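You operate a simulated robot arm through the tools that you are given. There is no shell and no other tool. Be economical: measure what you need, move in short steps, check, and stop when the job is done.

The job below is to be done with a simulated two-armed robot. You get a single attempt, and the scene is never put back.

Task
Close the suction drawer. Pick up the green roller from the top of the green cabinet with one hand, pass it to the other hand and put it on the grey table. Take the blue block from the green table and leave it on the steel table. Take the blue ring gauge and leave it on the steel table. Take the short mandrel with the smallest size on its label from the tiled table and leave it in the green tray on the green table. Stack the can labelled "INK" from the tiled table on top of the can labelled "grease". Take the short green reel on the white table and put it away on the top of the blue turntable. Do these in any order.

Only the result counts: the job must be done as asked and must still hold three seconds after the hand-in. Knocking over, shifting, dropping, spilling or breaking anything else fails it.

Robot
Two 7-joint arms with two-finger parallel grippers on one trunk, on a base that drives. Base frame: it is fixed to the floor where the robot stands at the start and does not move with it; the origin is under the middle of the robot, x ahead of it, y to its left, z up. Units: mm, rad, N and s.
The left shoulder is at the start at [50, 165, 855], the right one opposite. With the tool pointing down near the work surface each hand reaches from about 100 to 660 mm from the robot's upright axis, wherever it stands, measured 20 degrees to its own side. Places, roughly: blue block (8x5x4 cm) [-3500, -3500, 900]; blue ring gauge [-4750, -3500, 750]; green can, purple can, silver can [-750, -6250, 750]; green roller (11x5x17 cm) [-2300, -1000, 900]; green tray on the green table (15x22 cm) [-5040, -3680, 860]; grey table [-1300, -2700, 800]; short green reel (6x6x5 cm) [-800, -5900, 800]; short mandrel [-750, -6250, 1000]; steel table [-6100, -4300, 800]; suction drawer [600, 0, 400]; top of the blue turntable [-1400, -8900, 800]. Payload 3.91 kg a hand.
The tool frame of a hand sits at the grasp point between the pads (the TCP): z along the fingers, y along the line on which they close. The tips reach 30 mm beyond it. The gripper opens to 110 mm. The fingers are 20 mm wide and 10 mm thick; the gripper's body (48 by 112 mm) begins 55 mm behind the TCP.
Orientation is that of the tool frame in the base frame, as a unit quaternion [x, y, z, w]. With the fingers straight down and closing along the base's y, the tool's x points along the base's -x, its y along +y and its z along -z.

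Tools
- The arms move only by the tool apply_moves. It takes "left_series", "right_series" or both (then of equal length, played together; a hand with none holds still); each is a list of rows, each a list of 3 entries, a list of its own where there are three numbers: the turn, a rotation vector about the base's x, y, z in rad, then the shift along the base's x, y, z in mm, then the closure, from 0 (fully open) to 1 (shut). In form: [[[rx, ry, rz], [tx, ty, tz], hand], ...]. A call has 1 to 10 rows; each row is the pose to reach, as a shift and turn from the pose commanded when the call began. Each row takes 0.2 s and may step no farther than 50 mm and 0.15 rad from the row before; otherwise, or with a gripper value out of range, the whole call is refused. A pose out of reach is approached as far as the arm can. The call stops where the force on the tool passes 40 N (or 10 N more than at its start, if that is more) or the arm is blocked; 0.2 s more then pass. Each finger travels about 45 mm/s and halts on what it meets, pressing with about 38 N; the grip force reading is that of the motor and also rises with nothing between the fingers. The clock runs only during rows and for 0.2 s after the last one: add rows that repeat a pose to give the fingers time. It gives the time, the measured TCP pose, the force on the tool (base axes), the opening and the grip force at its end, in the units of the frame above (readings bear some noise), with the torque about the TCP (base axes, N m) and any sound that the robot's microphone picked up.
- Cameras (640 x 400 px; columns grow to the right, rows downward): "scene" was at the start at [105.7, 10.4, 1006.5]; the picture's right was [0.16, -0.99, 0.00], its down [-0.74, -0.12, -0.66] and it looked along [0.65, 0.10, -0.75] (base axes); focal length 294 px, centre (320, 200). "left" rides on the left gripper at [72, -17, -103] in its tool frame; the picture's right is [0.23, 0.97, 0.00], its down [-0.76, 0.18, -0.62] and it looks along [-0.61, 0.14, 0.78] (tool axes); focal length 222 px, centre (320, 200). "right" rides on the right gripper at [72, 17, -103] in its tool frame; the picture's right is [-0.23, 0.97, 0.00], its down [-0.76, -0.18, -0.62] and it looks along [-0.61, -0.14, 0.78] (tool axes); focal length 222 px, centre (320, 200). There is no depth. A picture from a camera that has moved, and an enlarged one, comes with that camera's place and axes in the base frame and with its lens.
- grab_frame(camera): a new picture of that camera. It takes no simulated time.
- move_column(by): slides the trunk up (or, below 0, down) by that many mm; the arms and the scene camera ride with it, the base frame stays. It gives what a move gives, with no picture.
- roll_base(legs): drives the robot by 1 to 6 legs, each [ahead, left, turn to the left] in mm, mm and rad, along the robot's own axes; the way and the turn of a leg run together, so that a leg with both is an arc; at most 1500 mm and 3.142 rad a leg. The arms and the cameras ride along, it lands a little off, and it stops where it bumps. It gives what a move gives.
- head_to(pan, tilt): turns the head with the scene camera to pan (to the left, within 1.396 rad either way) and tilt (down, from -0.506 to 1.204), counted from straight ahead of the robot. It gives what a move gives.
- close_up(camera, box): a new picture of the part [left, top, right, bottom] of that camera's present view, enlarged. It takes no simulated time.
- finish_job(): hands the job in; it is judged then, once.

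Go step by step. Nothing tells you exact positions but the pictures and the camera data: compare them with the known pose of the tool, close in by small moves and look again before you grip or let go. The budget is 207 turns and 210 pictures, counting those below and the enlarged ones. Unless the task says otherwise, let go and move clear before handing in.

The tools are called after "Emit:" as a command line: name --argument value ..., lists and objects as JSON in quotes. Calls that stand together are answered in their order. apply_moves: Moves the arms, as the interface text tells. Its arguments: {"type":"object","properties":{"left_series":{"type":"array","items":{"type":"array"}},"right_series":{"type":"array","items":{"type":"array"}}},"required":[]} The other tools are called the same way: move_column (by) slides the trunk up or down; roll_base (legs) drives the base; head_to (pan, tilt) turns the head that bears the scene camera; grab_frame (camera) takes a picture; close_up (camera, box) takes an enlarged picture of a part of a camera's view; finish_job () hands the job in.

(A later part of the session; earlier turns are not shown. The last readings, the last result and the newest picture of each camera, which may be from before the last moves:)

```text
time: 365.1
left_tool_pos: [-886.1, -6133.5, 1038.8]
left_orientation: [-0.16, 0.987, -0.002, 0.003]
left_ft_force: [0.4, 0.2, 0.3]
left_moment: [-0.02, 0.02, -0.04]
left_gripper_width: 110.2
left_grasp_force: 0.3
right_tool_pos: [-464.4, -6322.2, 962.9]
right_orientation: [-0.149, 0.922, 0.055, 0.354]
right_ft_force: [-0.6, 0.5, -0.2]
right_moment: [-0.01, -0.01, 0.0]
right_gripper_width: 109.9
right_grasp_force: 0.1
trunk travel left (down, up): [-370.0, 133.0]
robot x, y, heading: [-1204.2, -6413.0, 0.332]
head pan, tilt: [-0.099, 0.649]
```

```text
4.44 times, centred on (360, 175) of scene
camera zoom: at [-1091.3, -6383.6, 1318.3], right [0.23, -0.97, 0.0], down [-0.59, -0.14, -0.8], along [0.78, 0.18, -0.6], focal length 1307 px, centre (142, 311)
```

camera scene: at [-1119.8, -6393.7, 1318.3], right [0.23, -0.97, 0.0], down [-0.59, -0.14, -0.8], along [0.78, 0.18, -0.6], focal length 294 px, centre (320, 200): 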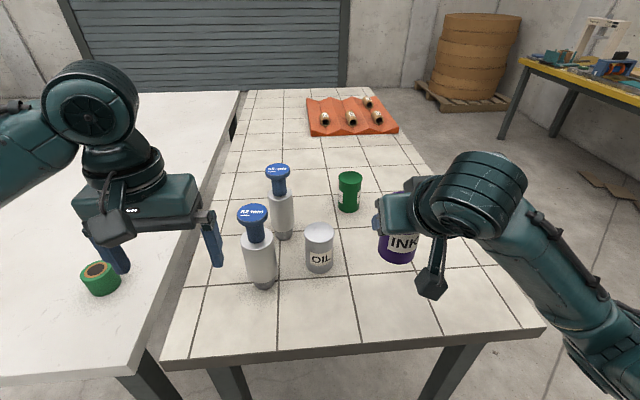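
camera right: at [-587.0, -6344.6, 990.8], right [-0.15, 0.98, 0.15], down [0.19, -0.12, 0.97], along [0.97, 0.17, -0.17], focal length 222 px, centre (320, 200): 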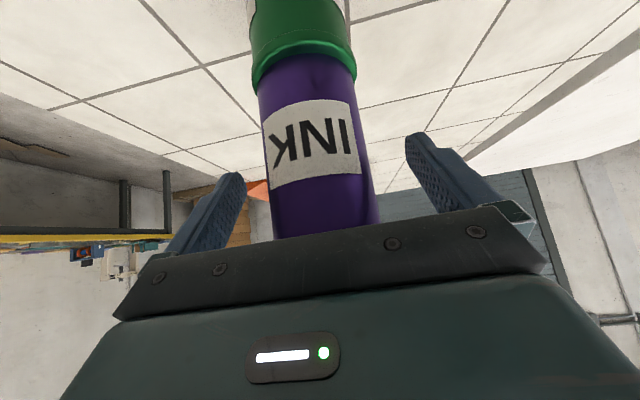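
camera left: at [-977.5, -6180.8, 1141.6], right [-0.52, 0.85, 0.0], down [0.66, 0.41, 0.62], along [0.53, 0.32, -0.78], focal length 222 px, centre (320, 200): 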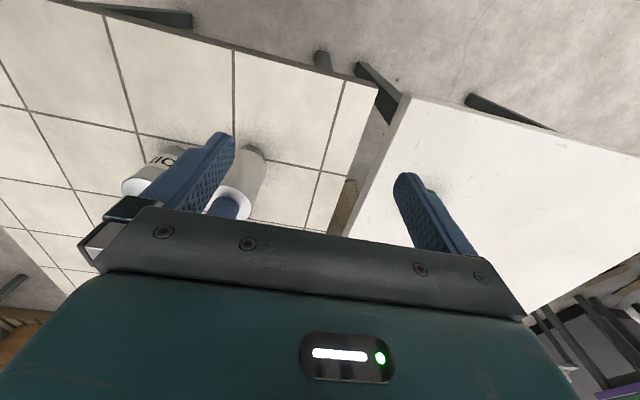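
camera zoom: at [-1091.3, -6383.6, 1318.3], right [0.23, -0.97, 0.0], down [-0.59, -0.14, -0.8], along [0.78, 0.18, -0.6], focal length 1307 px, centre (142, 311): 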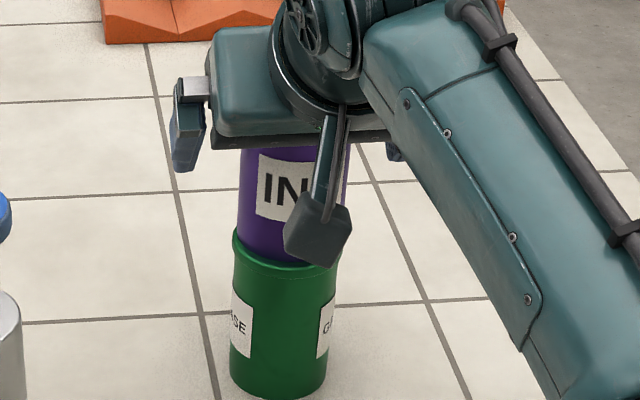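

The INK can rests on the GREASE can. I'll withdraw the right hand along its axis, and meanwhile raise and rotate the left tool (to point right-forward, slightly down) for the mandrel's stem.

Emit:
apply_moves --right_series '[[[0, 0, 0], [-13, -4, 15], 0], [[0, 0, 0], [-32, -11, 37], 0], [[0, 0, 0], [-52, -18, 60], 0], [[0, 0, 0], [-77, -26, 88], 0], [[0, 0, 0], [-100, -60, 95], 0], [[0, 0, 0], [-125, -95, 95], 0], [[0, 0, 0], [-155, -125, 95], 0], [[0, 0, 0], [-190, -150, 95], 0], [[0, 0, 0], [-225, -170, 95], 0], [[0, 0, 0], [-255, -190, 95], 0]]' --left_series '[[[-0.022, -0.112, -0.074], [0, 5, 8], 0], [[-0.044, -0.225, -0.148], [0, 10, 16], 0], [[-0.066, -0.337, -0.222], [0, 15, 24], 0], [[-0.088, -0.45, -0.295], [0, 20, 32], 0], [[-0.11, -0.562, -0.369], [0, 25, 40], 0], [[-0.132, -0.675, -0.443], [0, 30, 40], 0], [[-0.154, -0.787, -0.517], [0, 35, 40], 0], [[-0.176, -0.899, -0.591], [0, 40, 40], 0], [[-0.198, -1.012, -0.665], [0, 45, 40], 0], [[-0.22, -1.124, -0.738], [0, 50, 40], 0]]'

Emit:
grab_frame --camera "scene"

```text
time: 367.3
left_tool_pos: [-883.6, -6082.7, 1078.6]
left_orientation: [0.214, 0.821, -0.186, 0.496]
left_ft_force: [-0.1, -0.2, -0.8]
left_moment: [0.04, 0.0, -0.01]
left_gripper_width: 110.1
left_grasp_force: 0.1
right_tool_pos: [-719.4, -6512.9, 1057.4]
right_orientation: [-0.149, 0.921, 0.056, 0.355]
right_ft_force: [-0.2, -0.4, -0.3]
right_moment: [-0.02, -0.02, -0.01]
right_gripper_width: 110.2
right_grasp_force: 0.0
trunk travel left (down, up): [-370.0, 133.0]
robot x, y, heading: [-1201.2, -6410.7, 0.326]
head pan, tilt: [-0.099, 0.649]
```

```text
89 pictures are left
camera scene: at [-1091.6, -6384.1, 1318.4], right [0.23, -0.97, 0.0], down [-0.59, -0.14, -0.8], along [0.78, 0.18, -0.6], focal length 294 px, centre (320, 200)
```

scene: 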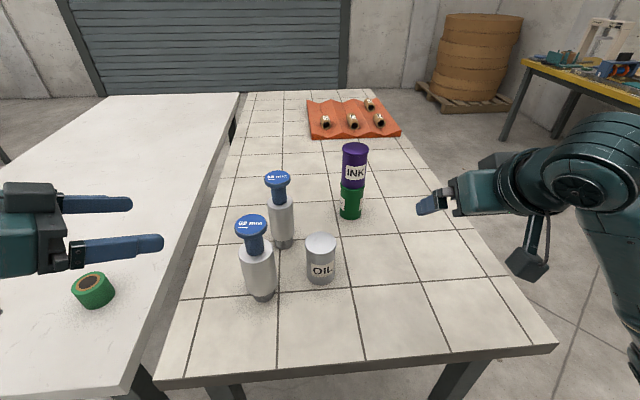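

The stack stands well. I'll finish the left tool's turn and zoom in on the mandrels for exact positions.

Emit:
apply_moves --left_series '[[[-0.022, -0.112, -0.074], [0, 10, 0], 0], [[-0.044, -0.225, -0.148], [0, 20, 0], 0]]'

Emit:
close_up --camera "scene" --box '[220, 150, 380, 310]'

Emit:
grab_frame --camera "left"

```text
time: 367.9
left_tool_pos: [-884.2, -6063.4, 1077.0]
left_orientation: [0.28, 0.738, -0.212, 0.576]
left_ft_force: [0.2, 0.0, 0.3]
left_moment: [0.01, -0.02, -0.02]
left_gripper_width: 110.0
left_grasp_force: 0.0
right_tool_pos: [-718.7, -6513.1, 1057.8]
right_orientation: [-0.149, 0.921, 0.055, 0.355]
right_ft_force: [-0.2, -0.6, -0.3]
right_moment: [0.01, 0.01, 0.0]
right_gripper_width: 110.1
right_grasp_force: 0.0
trunk travel left (down, up): [-370.0, 133.0]
robot x, y, heading: [-1200.9, -6412.0, 0.327]
head pan, tilt: [-0.099, 0.649]
```

```text
2.50 times, centred on (300, 230) of scene
camera zoom: at [-1091.3, -6383.4, 1318.3], right [0.23, -0.97, 0.0], down [-0.59, -0.14, -0.8], along [0.78, 0.18, -0.6], focal length 735 px, centre (370, 125)
```

zoom: 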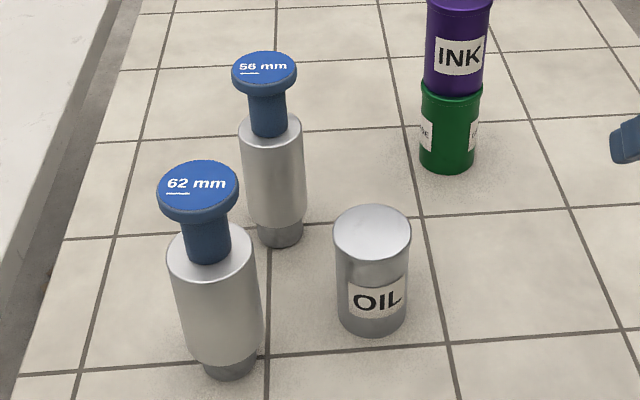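

```text
87 pictures are left
camera left: at [-984.2, -5996.6, 1032.4], right [0.6, 0.77, -0.21], down [-0.2, 0.4, 0.89], along [0.77, -0.5, 0.4], focal length 222 px, centre (320, 200)
```

left: 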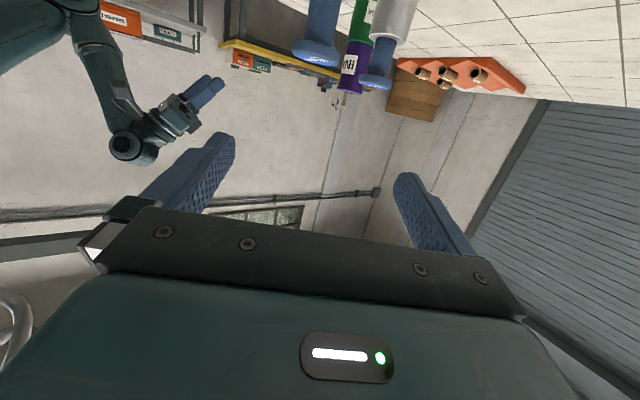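

The 56 mm mandrel stands at [-616,-6183], stem from z 937 to 980; the 62 mm one is 141 mm nearer. I'll yaw the left tool a bit more so that it comes in from the white-table side, clear of the 62, and pre-position it.

Emit:
apply_moves --left_series '[[[0, 0, -0.08], [30, 0, 0], 0], [[0, 0, -0.16], [62, 0, 0], 0], [[0, 0, -0.24], [95, 0, -10], 0], [[0, 0, -0.314], [130, 0, -30], 0], [[0, 0, -0.314], [165, -5, -50], 0], [[0, 0, -0.314], [190, -10, -70], 0], [[0, 0, -0.314], [204, -12, -87], 0]]'

Emit:
grab_frame --camera "left"

Emit:
close_up --camera "scene" --box '[120, 110, 380, 310]'

```text
time: 369.5
left_tool_pos: [-680.1, -6074.8, 991.1]
left_orientation: [0.394, 0.684, -0.302, 0.535]
left_ft_force: [0.0, 0.4, 0.8]
left_moment: [0.0, -0.03, -0.03]
left_gripper_width: 110.3
left_grasp_force: 0.0
right_tool_pos: [-718.7, -6513.5, 1057.9]
right_orientation: [-0.149, 0.921, 0.055, 0.355]
right_ft_force: [0.1, 0.2, 0.3]
right_moment: [-0.03, -0.03, 0.02]
right_gripper_width: 110.3
right_grasp_force: 0.1
trunk travel left (down, up): [-370.0, 133.0]
robot x, y, heading: [-1204.9, -6413.2, 0.327]
head pan, tilt: [-0.099, 0.649]
```

```text
86 pictures are left
camera left: at [-755.9, -5981.2, 945.5], right [0.81, 0.54, -0.21], down [-0.07, 0.45, 0.89], along [0.58, -0.71, 0.4], focal length 222 px, centre (320, 200)
```

left: 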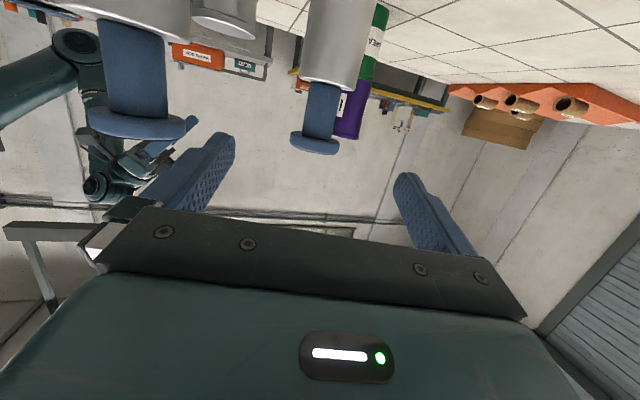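

```text
2.00 times, centred on (250, 210) of scene
camera zoom: at [-1091.1, -6383.7, 1318.3], right [0.23, -0.97, 0.0], down [-0.59, -0.14, -0.8], along [0.78, 0.18, -0.6], focal length 588 px, centre (460, 180)
```

zoom: 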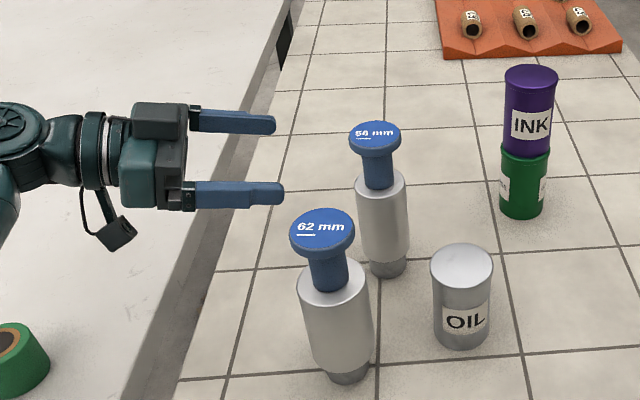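

The stem is centred between the fingers in the wrist view. I'll slide in along the tool axis.

Emit:
apply_moves --left_series '[[[0, 0, 0], [15, -25, -7], 0], [[0, 0, 0], [30, -50, -15], 0], [[0, 0, 0], [42, -70, -21], 0], [[0, 0, 0], [52, -87, -26], 0], [[0, 0, 0], [59, -100, -30], 0]]'

Emit:
grab_frame --camera "left"

Emit:
close_up --camera "scene" --box '[180, 130, 380, 290]'

```text
time: 370.7
left_tool_pos: [-621.2, -6174.7, 960.1]
left_orientation: [0.393, 0.683, -0.302, 0.536]
left_ft_force: [0.6, -0.8, 0.6]
left_moment: [-0.02, -0.01, 0.02]
left_gripper_width: 109.8
left_grasp_force: 0.1
right_tool_pos: [-718.8, -6514.0, 1057.7]
right_orientation: [-0.149, 0.921, 0.055, 0.355]
right_ft_force: [-0.5, -0.2, 0.3]
right_moment: [0.01, -0.01, 0.0]
right_gripper_width: 110.1
right_grasp_force: 0.1
trunk travel left (down, up): [-370.0, 133.0]
robot x, y, heading: [-1203.3, -6409.7, 0.326]
head pan, tilt: [-0.099, 0.649]
```

```text
84 pictures are left
camera left: at [-695.9, -6081.7, 916.1], right [0.81, 0.54, -0.21], down [-0.07, 0.45, 0.89], along [0.58, -0.71, 0.4], focal length 222 px, centre (320, 200)
```

left: 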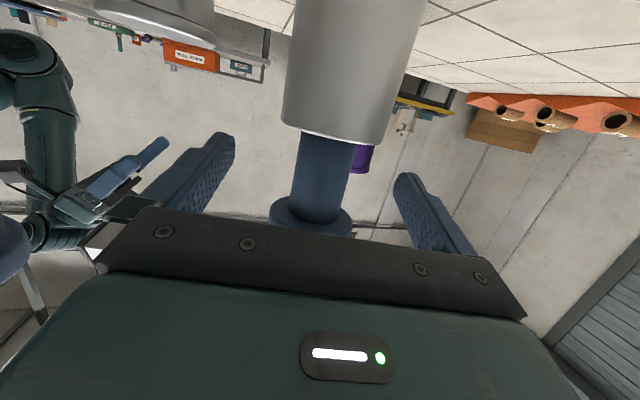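

```text
2.50 times, centred on (280, 210) of scene
camera zoom: at [-1091.2, -6383.8, 1318.3], right [0.23, -0.97, 0.0], down [-0.59, -0.14, -0.8], along [0.78, 0.18, -0.6], focal length 735 px, centre (420, 175)
```

zoom: 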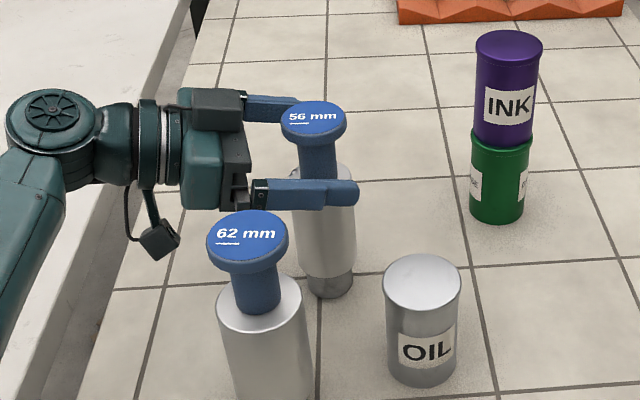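

Fingers straddle the stem below the disc. I'll lower 2 mm and close.

Emit:
apply_moves --left_series '[[[0, 0, 0], [0, 0, -2], 0.3], [[0, 0, 0], [0, 0, -2], 0.6], [[0, 0, 0], [0, 0, -2], 0.9], [[0, 0, 0], [0, 0, -2], 1], [[0, 0, 0], [0, 0, -2], 1], [[0, 0, 0], [0, 0, -2], 1]]'

Emit:
grab_frame --camera "left"

```text
time: 372.1
left_tool_pos: [-622.5, -6175.2, 958.4]
left_orientation: [0.393, 0.684, -0.302, 0.535]
left_ft_force: [-1.1, -1.2, 0.5]
left_moment: [-0.17, 0.29, -0.02]
left_gripper_width: 30.9
left_grasp_force: 38.1
right_tool_pos: [-719.6, -6512.2, 1058.0]
right_orientation: [-0.149, 0.921, 0.056, 0.356]
right_ft_force: [-0.1, 0.7, 0.7]
right_moment: [-0.02, 0.05, 0.03]
right_gripper_width: 110.2
right_grasp_force: 0.2
trunk travel left (down, up): [-370.0, 133.0]
robot x, y, heading: [-1208.6, -6406.5, 0.331]
head pan, tilt: [-0.099, 0.649]
```

```text
82 pictures are left
camera left: at [-696.1, -6081.2, 914.2], right [0.81, 0.54, -0.21], down [-0.07, 0.45, 0.89], along [0.58, -0.71, 0.4], focal length 222 px, centre (320, 200)
```

left: 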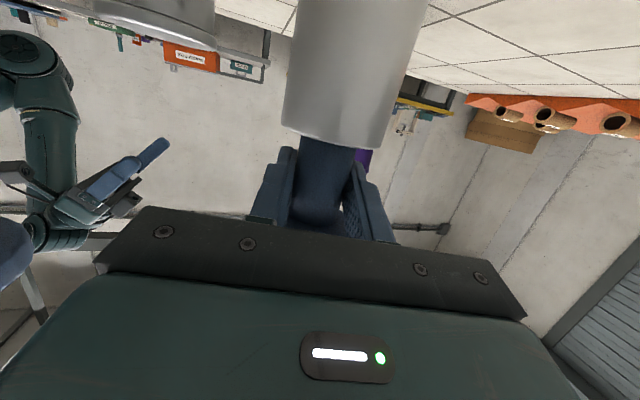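

Gripped (31 mm). I'll lift gently and check.

Emit:
apply_moves --left_series '[[[0, 0, 0], [0, 0, 2], 1], [[0, 0, 0], [0, 0, 6], 1], [[0, 0, 0], [0, 0, 12], 1], [[0, 0, 0], [0, 0, 20], 1], [[0, 0, 0], [0, 0, 32], 1], [[0, 0, 0], [0, 0, 46], 1], [[0, 0, 0], [0, 0, 60], 1]]'

Emit:
grab_frame --camera "scene"

```text
time: 373.7
left_tool_pos: [-622.9, -6175.2, 1018.1]
left_orientation: [0.394, 0.684, -0.303, 0.534]
left_ft_force: [-1.0, -0.7, -4.0]
left_moment: [0.0, 0.01, 0.0]
left_gripper_width: 30.8
left_grasp_force: 37.9
right_tool_pos: [-719.1, -6511.8, 1057.4]
right_orientation: [-0.149, 0.921, 0.056, 0.355]
right_ft_force: [-0.4, -0.2, 0.6]
right_moment: [-0.01, 0.01, 0.03]
right_gripper_width: 109.9
right_grasp_force: 0.1
trunk travel left (down, up): [-370.0, 133.0]
robot x, y, heading: [-1201.6, -6408.5, 0.327]
head pan, tilt: [-0.099, 0.649]
```

```text
81 pictures are left
camera scene: at [-1091.0, -6383.6, 1318.2], right [0.23, -0.97, 0.0], down [-0.59, -0.14, -0.8], along [0.78, 0.18, -0.6], focal length 294 px, centre (320, 200)
```

scene: 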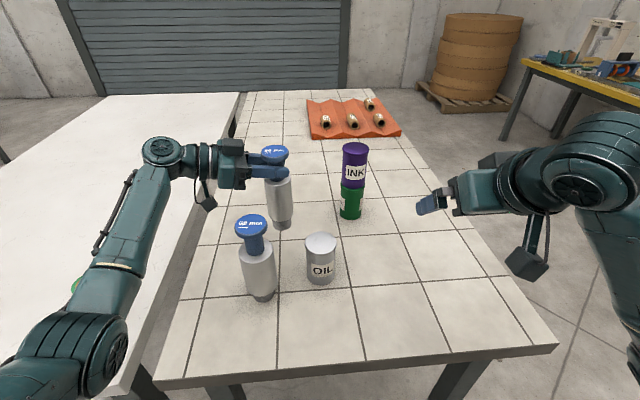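

The mandrel is held well. I'll retract it away from the 62 along the approach direction, up and in, and straighten the right tool.

Emit:
apply_moves --left_series '[[[0, 0, 0], [0, 0, 30], 1], [[0, 0, 0], [-5, 8, 60], 1], [[0, 0, 0], [-20, 34, 80], 1], [[0, 0, 0], [-42, 70, 80], 1], [[0, 0, 0], [-65, 108, 80], 1], [[0, 0, 0], [-90, 140, 80], 1], [[0, 0, 0], [-130, 150, 80], 1], [[0, 0, 0], [-170, 150, 80], 1], [[0, 0, 0], [-205, 150, 80], 1], [[0, 0, 0], [-239, 140, 80], 1]]' --right_series '[[[-0.03, 0.09, 0], [0, 0, 0], 0], [[-0.06, 0.18, 0], [0, 0, 0], 0], [[-0.09, 0.267, 0], [0, 0, 0], 0], [[-0.12, 0.355, 0], [0, 0, 0], 0], [[-0.15, 0.444, 0], [0, 0, 0], 0], [[-0.18, 0.533, 0], [0, 0, 0], 0], [[-0.21, 0.62, 0], [0, 0, 0], 0], [[-0.24, 0.71, 0], [0, 0, 0], 0], [[-0.24, 0.71, 0], [0, 0, 0], 0], [[-0.24, 0.71, 0], [0, 0, 0], 0]]'

Emit:
roll_base --legs '[[-150, 0, 0], [0, 500, 0]]'

Emit:
head_to --pan -0.1 --tilt 0.65

Emit:
grab_frame --camera "scene"

Emit:
grab_frame --camera "right"

```text
time: 375.9
left_tool_pos: [-861.1, -6034.0, 1098.7]
left_orientation: [0.394, 0.684, -0.302, 0.535]
left_ft_force: [1.1, 0.0, -3.5]
left_moment: [0.04, 0.04, -0.01]
left_gripper_width: 31.1
left_grasp_force: 38.3
right_tool_pos: [-720.0, -6513.0, 1058.7]
right_orientation: [-0.161, 0.987, -0.005, -0.006]
right_ft_force: [0.1, -0.8, -0.2]
right_moment: [0.04, 0.01, 0.0]
right_gripper_width: 110.0
right_grasp_force: 0.0
trunk travel left (down, up): [-370.0, 133.0]
robot x, y, heading: [-1202.9, -6408.6, 0.324]
head pan, tilt: [-0.099, 0.649]
```

```text
time: 381.8
left_tool_pos: [-1166.6, -5602.6, 1099.1]
left_orientation: [0.392, 0.685, -0.301, 0.536]
left_ft_force: [0.4, 1.0, -3.6]
left_moment: [0.07, 0.02, -0.01]
left_gripper_width: 31.2
left_grasp_force: 38.1
right_tool_pos: [-1022.8, -6081.7, 1058.3]
right_orientation: [-0.162, 0.987, -0.005, -0.007]
right_ft_force: [-0.1, 0.0, 0.1]
right_moment: [-0.05, 0.02, -0.02]
right_gripper_width: 110.0
right_grasp_force: 0.1
trunk travel left (down, up): [-370.0, 133.0]
robot x, y, heading: [-1507.4, -5982.1, 0.333]
head pan, tilt: [-0.099, 0.649]
```

```text
time: 382.4
left_tool_pos: [-1166.8, -5603.3, 1098.8]
left_orientation: [0.392, 0.685, -0.301, 0.535]
left_ft_force: [-0.5, -0.4, -3.2]
left_moment: [-0.02, 0.11, -0.01]
left_gripper_width: 31.0
left_grasp_force: 37.6
right_tool_pos: [-1022.9, -6082.0, 1058.3]
right_orientation: [-0.162, 0.987, -0.005, -0.006]
right_ft_force: [0.2, -0.2, -0.2]
right_moment: [0.04, 0.01, -0.03]
right_gripper_width: 110.1
right_grasp_force: 0.0
trunk travel left (down, up): [-370.0, 133.0]
robot x, y, heading: [-1504.6, -5980.0, 0.329]
head pan, tilt: [-0.099, 0.649]
```

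```text
80 pictures are left
camera scene: at [-1395.7, -5953.8, 1318.3], right [0.23, -0.97, 0.0], down [-0.59, -0.14, -0.8], along [0.78, 0.18, -0.6], focal length 294 px, centre (320, 200)
```

scene: 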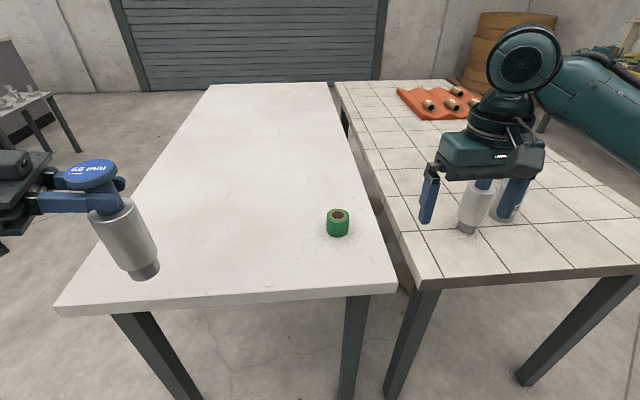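

```text
79 pictures are left
camera right: at [-1096.6, -6088.0, 1162.7], right [-0.1, 1.0, -0.01], down [0.79, 0.08, 0.61], along [0.61, 0.05, -0.79], focal length 222 px, centre (320, 200)
```

right: 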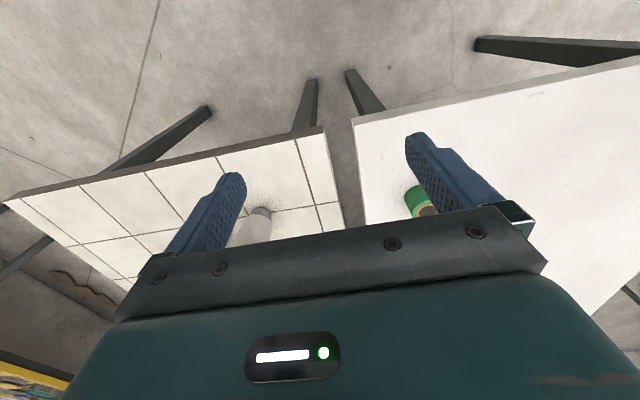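

The reel is at about [-848,-5872]. I'll advance 130 mm, lower the trunk 80 mm and hover the right hand over the reel.

Emit:
roll_base --legs '[[130, 0, 0]]'

Emit:
move_column --by -80

Emit:
apply_moves --right_series '[[[0, 0, 0], [10, 33, 0], 0], [[0, 0, 0], [20, 67, 0], 0], [[0, 0, 0], [30, 100, 0], 0], [[0, 0, 0], [40, 134, -15], 0], [[0, 0, 0], [52, 168, -30], 0]]'

Emit:
grab_frame --camera "right"

Emit:
grab_frame --camera "scene"

```text
time: 383.7
left_tool_pos: [-1044.3, -5559.9, 1099.1]
left_orientation: [0.391, 0.686, -0.299, 0.535]
left_ft_force: [-0.4, 0.7, -4.9]
left_moment: [-0.01, 0.05, -0.01]
left_gripper_width: 31.2
left_grasp_force: 38.3
right_tool_pos: [-900.6, -6038.4, 1058.3]
right_orientation: [-0.164, 0.986, -0.005, -0.007]
right_ft_force: [0.1, -0.5, -0.1]
right_moment: [-0.04, -0.02, -0.01]
right_gripper_width: 110.1
right_grasp_force: 0.1
trunk travel left (down, up): [-370.0, 133.0]
robot x, y, heading: [-1383.9, -5938.2, 0.334]
head pan, tilt: [-0.099, 0.649]
```

```text
time: 384.9
left_tool_pos: [-1045.0, -5561.4, 1019.4]
left_orientation: [0.392, 0.684, -0.301, 0.536]
left_ft_force: [-0.7, 0.1, -2.5]
left_moment: [0.01, 0.05, -0.03]
left_gripper_width: 30.9
left_grasp_force: 38.1
right_tool_pos: [-902.3, -6038.1, 977.9]
right_orientation: [-0.163, 0.987, -0.004, -0.007]
right_ft_force: [-0.6, 0.7, 1.0]
right_moment: [-0.06, 0.02, 0.0]
right_gripper_width: 110.1
right_grasp_force: 0.2
trunk travel left (down, up): [-290.0, 213.0]
robot x, y, heading: [-1387.8, -5938.7, 0.329]
head pan, tilt: [-0.099, 0.649]
```

```text
time: 386.1
left_tool_pos: [-1045.5, -5561.4, 1019.2]
left_orientation: [0.391, 0.685, -0.3, 0.536]
left_ft_force: [0.3, -0.4, -4.3]
left_moment: [0.03, 0.02, -0.01]
left_gripper_width: 30.8
left_grasp_force: 37.8
right_tool_pos: [-849.0, -5871.1, 948.5]
right_orientation: [-0.163, 0.987, -0.006, -0.006]
right_ft_force: [0.9, -0.9, 1.2]
right_moment: [-0.01, 0.01, -0.03]
right_gripper_width: 110.0
right_grasp_force: 0.0
trunk travel left (down, up): [-290.0, 213.0]
robot x, y, heading: [-1379.1, -5940.5, 0.333]
head pan, tilt: [-0.099, 0.649]
```

```text
78 pictures are left
camera right: at [-922.3, -5876.3, 1052.0], right [-0.1, 1.0, -0.01], down [0.79, 0.08, 0.61], along [0.61, 0.05, -0.79], focal length 222 px, centre (320, 200)
```

right: 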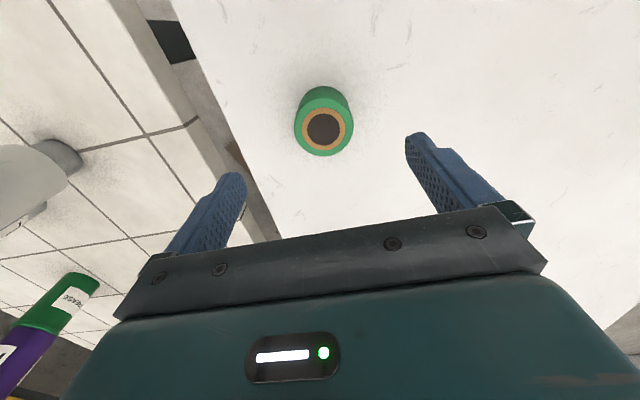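

```text
77 pictures are left
camera scene: at [-1274.1, -5911.1, 1238.2], right [0.23, -0.97, 0.0], down [-0.59, -0.14, -0.8], along [0.77, 0.18, -0.6], focal length 294 px, centre (320, 200)
```

scene: 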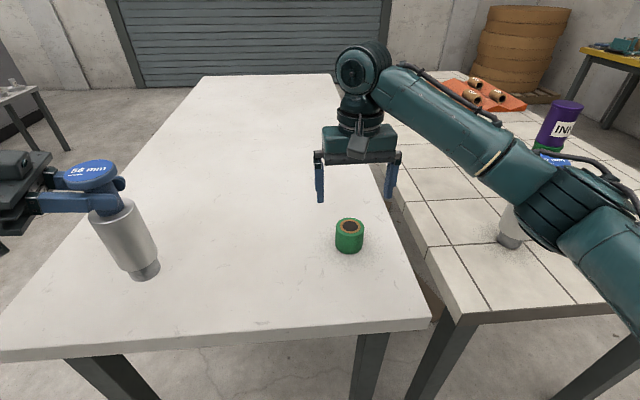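

The reel is directly below the hand, but the right elbow is near the 62 mandrel, so I'll lower with the trunk (keeping the arm's posture) after raising the left hand by the same amount.

Emit:
apply_moves --left_series '[[[0, 0, 0], [0, 0, 25], 1], [[0, 0, 0], [0, 0, 50], 1], [[0, 0, 0], [0, 0, 75], 1], [[0, 0, 0], [0, 0, 100], 1], [[0, 0, 0], [0, 0, 115], 1]]'

Emit:
move_column --by -95

Emit:
grab_frame --camera "right"

Emit:
grab_frame --camera "scene"

```text
time: 387.3
left_tool_pos: [-1045.5, -5560.8, 1133.2]
left_orientation: [0.391, 0.686, -0.3, 0.536]
left_ft_force: [0.5, 0.0, -3.8]
left_moment: [0.02, 0.02, 0.02]
left_gripper_width: 31.0
left_grasp_force: 37.8
right_tool_pos: [-849.7, -5871.2, 948.2]
right_orientation: [-0.164, 0.986, -0.004, -0.006]
right_ft_force: [-0.1, -0.1, 0.2]
right_moment: [0.0, -0.01, 0.01]
right_gripper_width: 109.6
right_grasp_force: 0.0
trunk travel left (down, up): [-290.0, 213.0]
robot x, y, heading: [-1386.9, -5939.2, 0.336]
head pan, tilt: [-0.099, 0.649]
```

```text
time: 388.6
left_tool_pos: [-1044.6, -5561.5, 1038.9]
left_orientation: [0.391, 0.685, -0.3, 0.536]
left_ft_force: [-0.5, 0.3, -3.7]
left_moment: [0.0, 0.01, -0.02]
left_gripper_width: 30.5
left_grasp_force: 37.5
right_tool_pos: [-849.6, -5871.4, 853.7]
right_orientation: [-0.163, 0.987, -0.005, -0.006]
right_ft_force: [0.2, -0.2, -0.3]
right_moment: [-0.04, 0.02, 0.02]
right_gripper_width: 110.1
right_grasp_force: 0.1
trunk travel left (down, up): [-195.0, 308.0]
robot x, y, heading: [-1385.8, -5941.6, 0.336]
head pan, tilt: [-0.099, 0.649]
```

```text
76 pictures are left
camera right: at [-922.6, -5877.0, 957.2], right [-0.1, 0.99, -0.01], down [0.79, 0.08, 0.61], along [0.61, 0.05, -0.79], focal length 222 px, centre (320, 200)
```

right: 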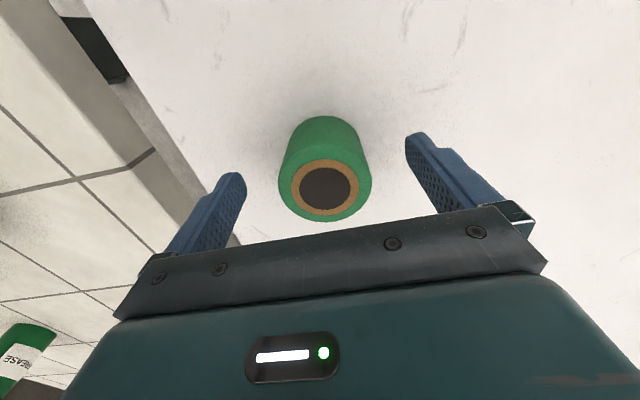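

```text
75 pictures are left
camera scene: at [-1274.3, -5911.6, 1143.3], right [0.23, -0.97, 0.0], down [-0.59, -0.14, -0.8], along [0.77, 0.18, -0.6], focal length 294 px, centre (320, 200)
```

scene: 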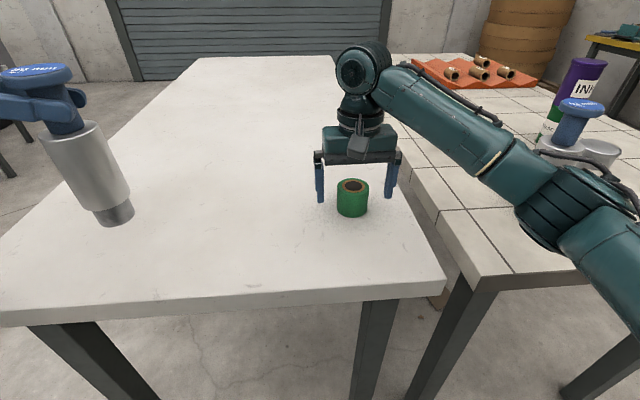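

The reel is between the fingers. I'll lower 18 mm, close and lift gently.

Emit:
apply_moves --right_series '[[[0, 0, 0], [0, 1, -8], 0], [[0, 0, 0], [0, 2, -14], 0], [[0, 0, 0], [0, 2, -18], 0], [[0, 0, 0], [0, 2, -18], 0.4], [[0, 0, 0], [0, 2, -18], 0.7], [[0, 0, 0], [0, 2, -18], 1], [[0, 0, 0], [0, 2, -18], 1], [[0, 0, 0], [0, 2, -17], 1], [[0, 0, 0], [0, 2, -13], 1], [[0, 0, 0], [0, 2, -7], 1]]'

Emit:
grab_frame --camera "right"

```text
time: 390.8
left_tool_pos: [-1043.1, -5561.3, 1039.5]
left_orientation: [0.391, 0.685, -0.3, 0.536]
left_ft_force: [0.6, 0.2, -3.0]
left_moment: [0.03, 0.0, 0.04]
left_gripper_width: 30.5
left_grasp_force: 37.8
right_tool_pos: [-849.1, -5869.6, 845.4]
right_orientation: [-0.163, 0.987, -0.003, -0.006]
right_ft_force: [0.2, 0.3, -1.0]
right_moment: [-0.03, 0.04, -0.03]
right_gripper_width: 54.4
right_grasp_force: 38.0
trunk travel left (down, up): [-195.0, 308.0]
robot x, y, heading: [-1383.4, -5938.7, 0.338]
head pan, tilt: [-0.099, 0.649]
```

```text
74 pictures are left
camera right: at [-922.5, -5875.2, 950.0], right [-0.1, 0.99, -0.01], down [0.79, 0.09, 0.61], along [0.61, 0.05, -0.79], focal length 222 px, centre (320, 200)
```

right: 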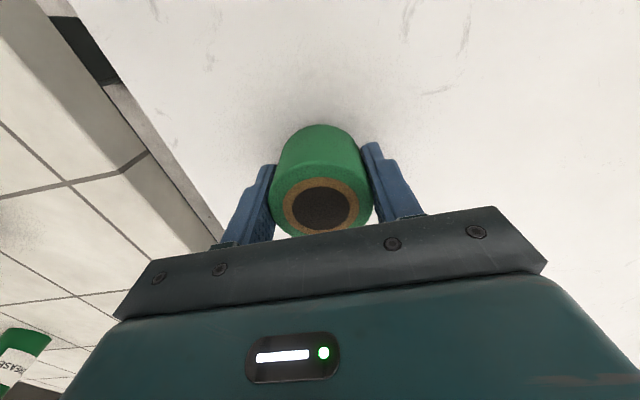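

The reel is held. I'll raise the trunk, back away, and look toward the blue turntable at [-1400,-8900].

Emit:
move_column --by 180

Emit:
roll_base --legs '[[-500, 0, 0], [0, 0, -1.75]]'

Emit:
head_to --pan 0 --tilt 0.25

Emit:
grab_frame --camera "scene"

```text
time: 392.8
left_tool_pos: [-1043.7, -5561.7, 1218.9]
left_orientation: [0.392, 0.685, -0.3, 0.536]
left_ft_force: [0.6, -0.4, -3.6]
left_moment: [0.03, 0.01, -0.01]
left_gripper_width: 30.5
left_grasp_force: 37.9
right_tool_pos: [-848.0, -5869.2, 1024.3]
right_orientation: [-0.163, 0.987, -0.004, -0.007]
right_ft_force: [-1.3, 0.4, -1.5]
right_moment: [0.01, 0.01, 0.0]
right_gripper_width: 54.8
right_grasp_force: 37.7
trunk travel left (down, up): [-375.0, 128.0]
robot x, y, heading: [-1387.0, -5939.3, 0.333]
head pan, tilt: [-0.099, 0.649]
```

```text
time: 399.9
left_tool_pos: [-1537.8, -6497.3, 1219.4]
left_orientation: [0.774, 0.151, -0.603, 0.122]
left_ft_force: [-0.1, -1.3, -2.0]
left_moment: [0.01, -0.05, 0.02]
left_gripper_width: 30.5
left_grasp_force: 38.0
right_tool_pos: [-1870.1, -6645.2, 1025.5]
right_orientation: [0.641, 0.768, 0.002, -0.007]
right_ft_force: [0.0, -0.1, 0.3]
right_moment: [-0.01, -0.01, -0.01]
right_gripper_width: 54.6
right_grasp_force: 37.9
trunk travel left (down, up): [-375.0, 128.0]
robot x, y, heading: [-1858.7, -6102.0, -1.385]
head pan, tilt: [-0.099, 0.649]
```

```text
time: 400.8
left_tool_pos: [-1537.3, -6495.9, 1218.6]
left_orientation: [0.775, 0.15, -0.602, 0.122]
left_ft_force: [0.4, -0.4, -4.0]
left_moment: [0.01, -0.02, -0.01]
left_gripper_width: 30.4
left_grasp_force: 38.1
right_tool_pos: [-1869.6, -6645.9, 1025.5]
right_orientation: [0.641, 0.768, 0.003, -0.008]
right_ft_force: [0.4, -0.4, -0.1]
right_moment: [0.0, 0.01, 0.0]
right_gripper_width: 54.8
right_grasp_force: 37.6
trunk travel left (down, up): [-375.0, 128.0]
robot x, y, heading: [-1857.0, -6104.9, -1.382]
head pan, tilt: [0.0, 0.25]
```

```text
73 pictures are left
camera scene: at [-1838.1, -6226.2, 1359.7], right [-0.98, -0.18, 0.0], down [-0.05, 0.24, -0.97], along [0.18, -0.95, -0.25], focal length 294 px, centre (320, 200)
```

scene: 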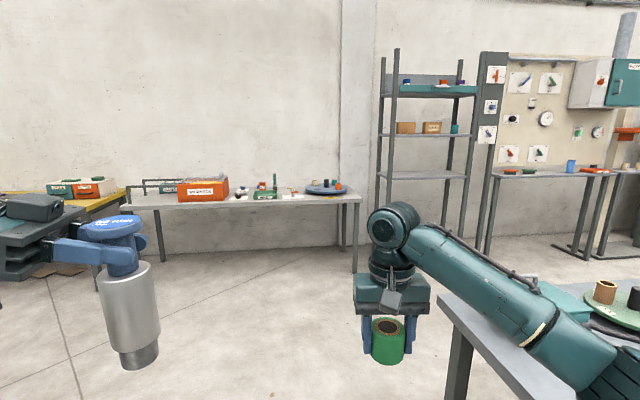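

Emit:
close_up --camera "scene" --box '[230, 150, 390, 250]'

```text
4.00 times, centred on (310, 200) of scene
camera zoom: at [-1838.1, -6226.2, 1359.7], right [-0.98, -0.18, 0.0], down [-0.05, 0.24, -0.97], along [0.18, -0.95, -0.25], focal length 1176 px, centre (360, 200)
```

zoom: 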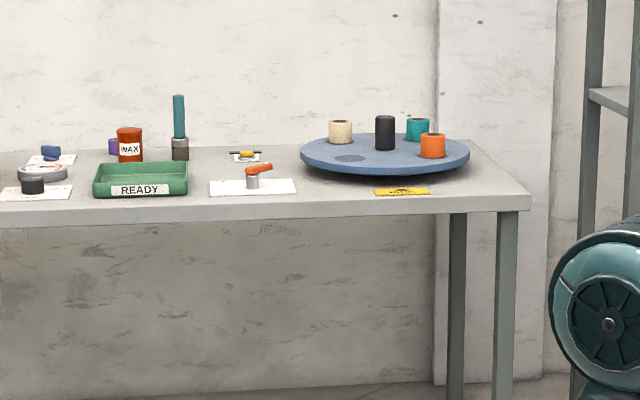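

The blue turntable carries four items and has an empty dark spot at its front-left. I'll drive in front of it.

Emit:
roll_base --legs '[[0, 0, 0.115], [1199, 0, 0], [340, 0, -0.017], [0, -150, 0]]'

Emit:
head_to --pan 0 --tilt 0.5

Emit:
grab_frame --camera "scene"

```text
time: 410.8
left_tool_pos: [-1225.8, -7983.9, 1218.7]
left_orientation: [0.769, 0.178, -0.597, 0.144]
left_ft_force: [-0.2, -0.1, -3.9]
left_moment: [0.04, -0.03, -0.02]
left_gripper_width: 30.3
left_grasp_force: 37.9
right_tool_pos: [-1547.9, -8155.4, 1025.6]
right_orientation: [0.612, 0.791, 0.002, -0.007]
right_ft_force: [-0.7, 1.0, -1.1]
right_moment: [-0.02, 0.01, 0.03]
right_gripper_width: 54.6
right_grasp_force: 37.4
trunk travel left (down, up): [-375.0, 128.0]
robot x, y, heading: [-1575.4, -7615.3, -1.314]
head pan, tilt: [0.0, 0.25]
```

```text
time: 411.6
left_tool_pos: [-1226.4, -7983.0, 1218.3]
left_orientation: [0.768, 0.18, -0.597, 0.145]
left_ft_force: [-0.7, 0.5, -3.0]
left_moment: [-0.02, -0.05, -0.02]
left_gripper_width: 30.3
left_grasp_force: 38.1
right_tool_pos: [-1547.3, -8154.9, 1026.0]
right_orientation: [0.611, 0.792, 0.002, -0.008]
right_ft_force: [0.0, 0.3, 0.0]
right_moment: [-0.02, -0.01, -0.05]
right_gripper_width: 54.5
right_grasp_force: 38.3
trunk travel left (down, up): [-375.0, 128.0]
robot x, y, heading: [-1574.5, -7614.5, -1.311]
head pan, tilt: [0.0, 0.499]
```

```text
71 pictures are left
camera scene: at [-1546.8, -7733.2, 1336.7], right [-0.97, -0.26, 0.0], down [-0.12, 0.46, -0.88], along [0.23, -0.85, -0.48], focal length 294 px, centre (320, 200)
```

scene: 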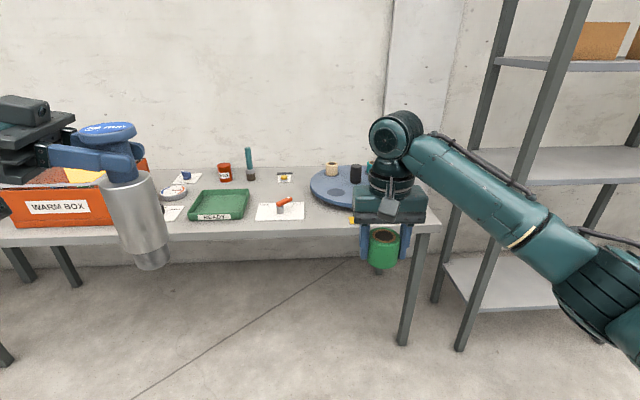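

Emit:
close_up --camera "scene" --box '[290, 140, 450, 240]'

Emit:
grab_frame --camera "right"

```text
4.00 times, centred on (370, 190) of scene
camera zoom: at [-1546.8, -7733.2, 1336.7], right [-0.97, -0.26, 0.0], down [-0.12, 0.46, -0.88], along [0.23, -0.85, -0.48], focal length 1176 px, centre (120, 240)
```

zoom: 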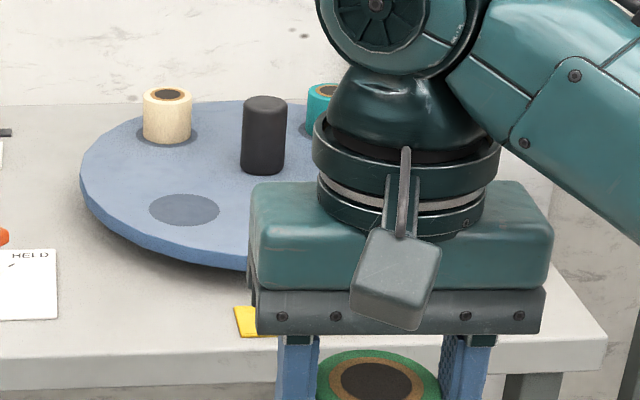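

```text
69 pictures are left
camera right: at [-1548.4, -8081.9, 1130.1], right [1.0, 0.02, -0.01], down [0.03, -0.79, 0.61], along [0.01, -0.61, -0.79], focal length 222 px, centre (320, 200)
```

right: 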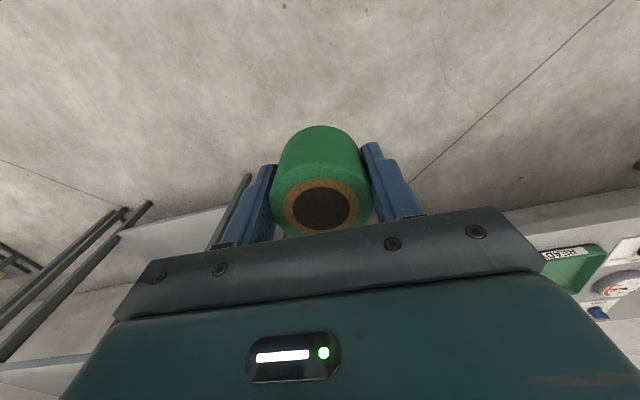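

The empty spot is about 59 mm right of centre and roughly 1090 mm ahead. I'll advance 500 mm with everything held high, then look again.

Emit:
roll_base --legs '[[500, 0, 0]]'

Emit:
head_to --pan -0.1 --tilt 0.75

Emit:
grab_frame --camera "scene"

Emit:
grab_frame --camera "right"

```text
time: 414.5
left_tool_pos: [-1095.0, -8466.3, 1218.2]
left_orientation: [0.768, 0.18, -0.597, 0.144]
left_ft_force: [-0.2, 0.3, -3.9]
left_moment: [0.03, -0.03, 0.01]
left_gripper_width: 30.3
left_grasp_force: 37.5
right_tool_pos: [-1415.8, -8638.3, 1025.4]
right_orientation: [0.61, 0.792, 0.0, -0.008]
right_ft_force: [0.9, -0.5, -1.2]
right_moment: [0.04, 0.01, 0.02]
right_gripper_width: 54.7
right_grasp_force: 38.2
trunk travel left (down, up): [-375.0, 128.0]
robot x, y, heading: [-1452.8, -8096.3, -1.305]
head pan, tilt: [0.0, 0.499]
```

```text
time: 415.3
left_tool_pos: [-1095.5, -8464.0, 1217.6]
left_orientation: [0.768, 0.181, -0.597, 0.146]
left_ft_force: [-0.4, -0.9, -3.4]
left_moment: [0.02, -0.03, 0.01]
left_gripper_width: 29.9
left_grasp_force: 37.9
right_tool_pos: [-1415.1, -8638.2, 1025.7]
right_orientation: [0.611, 0.792, 0.001, -0.008]
right_ft_force: [-0.5, -0.6, -0.4]
right_moment: [0.02, 0.01, 0.01]
right_gripper_width: 54.7
right_grasp_force: 38.2
trunk travel left (down, up): [-375.0, 128.0]
robot x, y, heading: [-1451.0, -8095.3, -1.31]
head pan, tilt: [-0.099, 0.75]
```

```text
68 pictures are left
camera scene: at [-1427.2, -8209.9, 1314.7], right [-0.99, -0.16, 0.0], down [-0.11, 0.67, -0.73], along [0.12, -0.72, -0.68], focal length 294 px, centre (320, 200)
```

scene: 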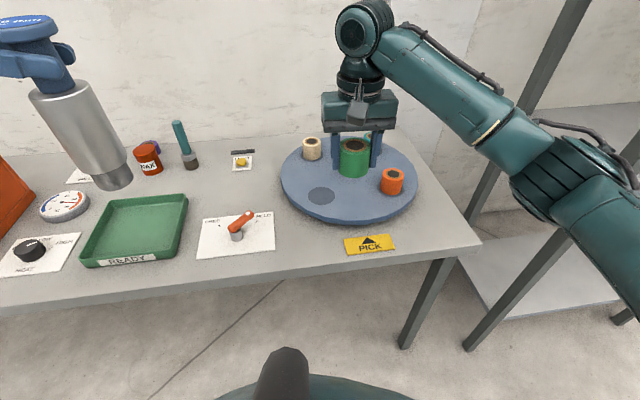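

```text
67 pictures are left
camera right: at [-1417.2, -8564.7, 1130.1], right [1.0, 0.03, -0.01], down [0.03, -0.79, 0.61], along [0.01, -0.61, -0.79], focal length 222 px, centre (320, 200)
```

right: 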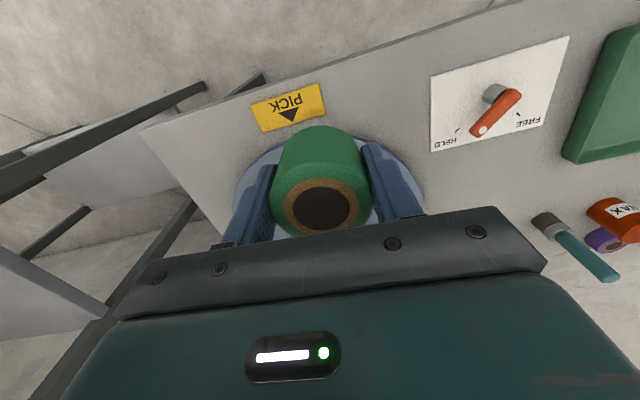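

The geometry gives the turntable top at z≈795, the spot at about [-1340,-8777] and the table edge still 510 mm ahead. I'll advance 145 mm and bring the right hand over the spot.

Emit:
roll_base --legs '[[145, 0, 0]]'

Emit:
grab_frame --camera "scene"

```text
time: 416.6
left_tool_pos: [-1056.2, -8603.1, 1217.5]
left_orientation: [0.768, 0.182, -0.596, 0.147]
left_ft_force: [-0.3, -1.1, -3.0]
left_moment: [0.01, -0.01, -0.01]
left_gripper_width: 30.0
left_grasp_force: 38.1
right_tool_pos: [-1376.3, -8776.6, 1024.9]
right_orientation: [0.61, 0.793, 0.002, -0.008]
right_ft_force: [1.3, -0.5, -1.0]
right_moment: [0.05, 0.03, 0.02]
right_gripper_width: 54.3
right_grasp_force: 37.8
trunk travel left (down, up): [-375.0, 128.0]
robot x, y, heading: [-1409.0, -8232.4, -1.302]
head pan, tilt: [-0.099, 0.75]
```

```text
66 pictures are left
camera scene: at [-1389.3, -8349.1, 1314.6], right [-0.99, -0.17, 0.0], down [-0.11, 0.67, -0.73], along [0.12, -0.72, -0.68], focal length 294 px, centre (320, 200)
```

scene: 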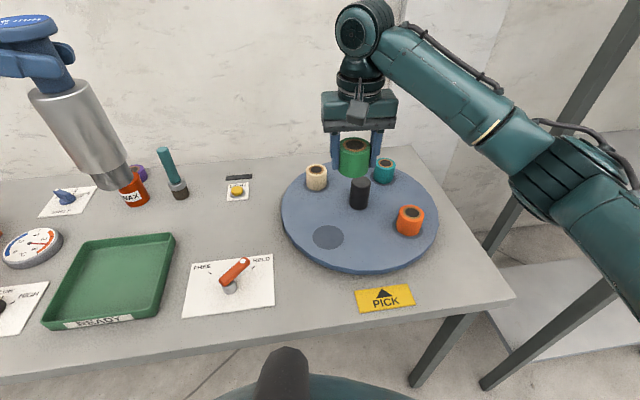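

The spot is essentially below the hand (offset +41,−7). I'll centre, lower the arm 90 mm and the trunk 80 mm, then check.

Emit:
apply_moves --right_series '[[[0, 0, 0], [20, -3, 0], 1], [[0, 0, 0], [41, -7, 0], 1], [[0, 0, 0], [41, -7, -25], 1], [[0, 0, 0], [41, -7, -50], 1], [[0, 0, 0], [41, -7, -70], 1], [[0, 0, 0], [41, -7, -90], 1]]'

Emit:
move_column --by -75

Emit:
grab_frame --camera "scene"

Emit:
grab_frame --camera "right"

```text
time: 418.0
left_tool_pos: [-1057.1, -8602.5, 1218.5]
left_orientation: [0.768, 0.181, -0.596, 0.146]
left_ft_force: [-0.2, 0.2, -3.8]
left_moment: [0.01, -0.01, -0.02]
left_gripper_width: 30.4
left_grasp_force: 38.4
right_tool_pos: [-1335.0, -8785.6, 935.0]
right_orientation: [0.61, 0.793, 0.001, -0.009]
right_ft_force: [-0.1, 0.4, -0.8]
right_moment: [-0.03, 0.04, -0.01]
right_gripper_width: 54.8
right_grasp_force: 38.1
trunk travel left (down, up): [-375.0, 128.0]
robot x, y, heading: [-1408.4, -8233.5, -1.306]
head pan, tilt: [-0.099, 0.75]
```

```text
time: 419.1
left_tool_pos: [-1057.5, -8602.6, 1144.5]
left_orientation: [0.767, 0.182, -0.597, 0.148]
left_ft_force: [0.4, 0.0, -3.5]
left_moment: [0.03, -0.01, 0.01]
left_gripper_width: 30.3
left_grasp_force: 37.4
right_tool_pos: [-1335.4, -8783.9, 861.5]
right_orientation: [0.609, 0.793, 0.003, -0.008]
right_ft_force: [0.1, 0.5, -0.4]
right_moment: [0.0, 0.02, 0.01]
right_gripper_width: 54.1
right_grasp_force: 38.0
trunk travel left (down, up): [-300.0, 203.0]
robot x, y, heading: [-1413.5, -8237.6, -1.307]
head pan, tilt: [-0.099, 0.75]
```

```text
65 pictures are left
camera scene: at [-1389.6, -8348.1, 1239.7], right [-0.99, -0.17, 0.0], down [-0.11, 0.67, -0.73], along [0.12, -0.72, -0.68], focal length 294 px, centre (320, 200)
```

scene: 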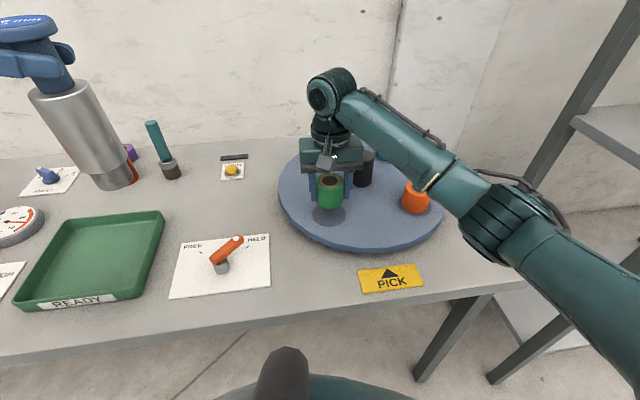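

```text
64 pictures are left
camera right: at [-1337.6, -8710.5, 965.4], right [1.0, 0.03, -0.01], down [0.03, -0.79, 0.61], along [0.01, -0.61, -0.79], focal length 222 px, centre (320, 200)
```

right: 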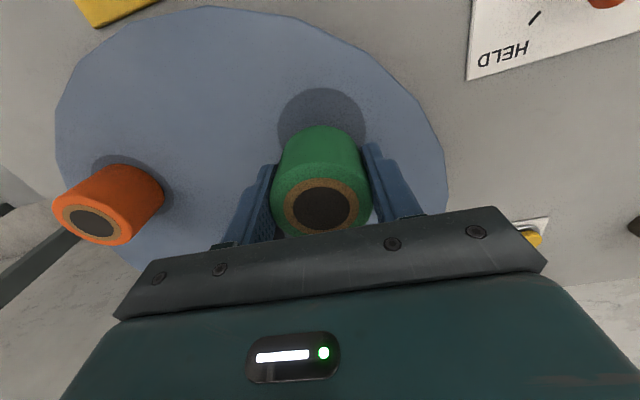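

The reel is nearly over the spot; I'll shift 7 mm nearer and lower.

Emit:
apply_moves --right_series '[[[0, 0, 0], [-1, 4, -8], 1], [[0, 0, 0], [-2, 7, -15], 1], [[0, 0, 0], [-2, 7, -21], 1], [[0, 0, 0], [-2, 7, -25], 1], [[0, 0, 0], [-2, 7, -28], 1]]'

Emit:
grab_frame --camera "right"

Emit:
close_up --camera "scene" --box '[260, 130, 460, 260]'

```text
time: 420.3
left_tool_pos: [-1057.7, -8601.7, 1144.0]
left_orientation: [0.768, 0.182, -0.597, 0.146]
left_ft_force: [-1.0, -0.3, -3.8]
left_moment: [0.04, -0.02, 0.03]
left_gripper_width: 30.3
left_grasp_force: 37.4
right_tool_pos: [-1337.6, -8777.4, 833.0]
right_orientation: [0.608, 0.794, 0.001, -0.008]
right_ft_force: [-0.2, 0.2, -0.5]
right_moment: [-0.03, 0.0, 0.0]
right_gripper_width: 54.3
right_grasp_force: 38.4
trunk travel left (down, up): [-300.0, 203.0]
robot x, y, heading: [-1408.0, -8236.4, -1.306]
head pan, tilt: [-0.099, 0.75]
```

```text
63 pictures are left
camera right: at [-1339.8, -8703.5, 937.5], right [1.0, 0.03, -0.01], down [0.03, -0.79, 0.61], along [0.01, -0.61, -0.79], focal length 222 px, centre (320, 200)
```

right: 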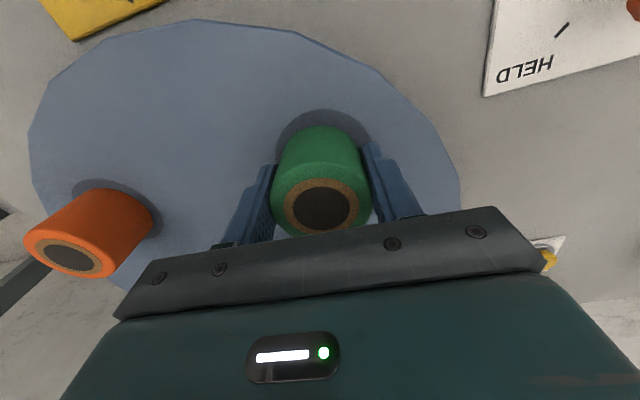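

```text
3.08 times, centred on (360, 195) of scene
camera zoom: at [-1389.5, -8348.3, 1239.7], right [-0.99, -0.17, 0.0], down [-0.11, 0.67, -0.73], along [0.12, -0.72, -0.68], focal length 905 px, centre (197, 215)
```

zoom: 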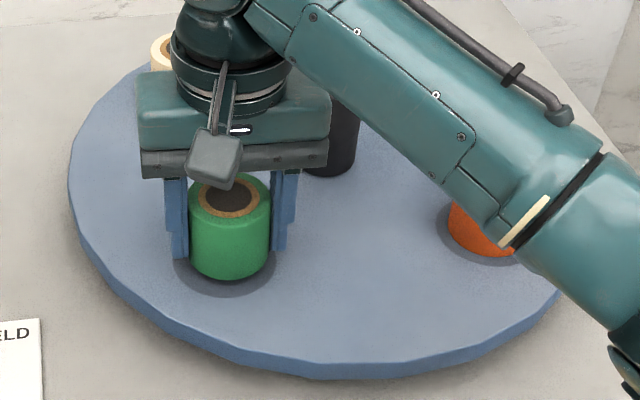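

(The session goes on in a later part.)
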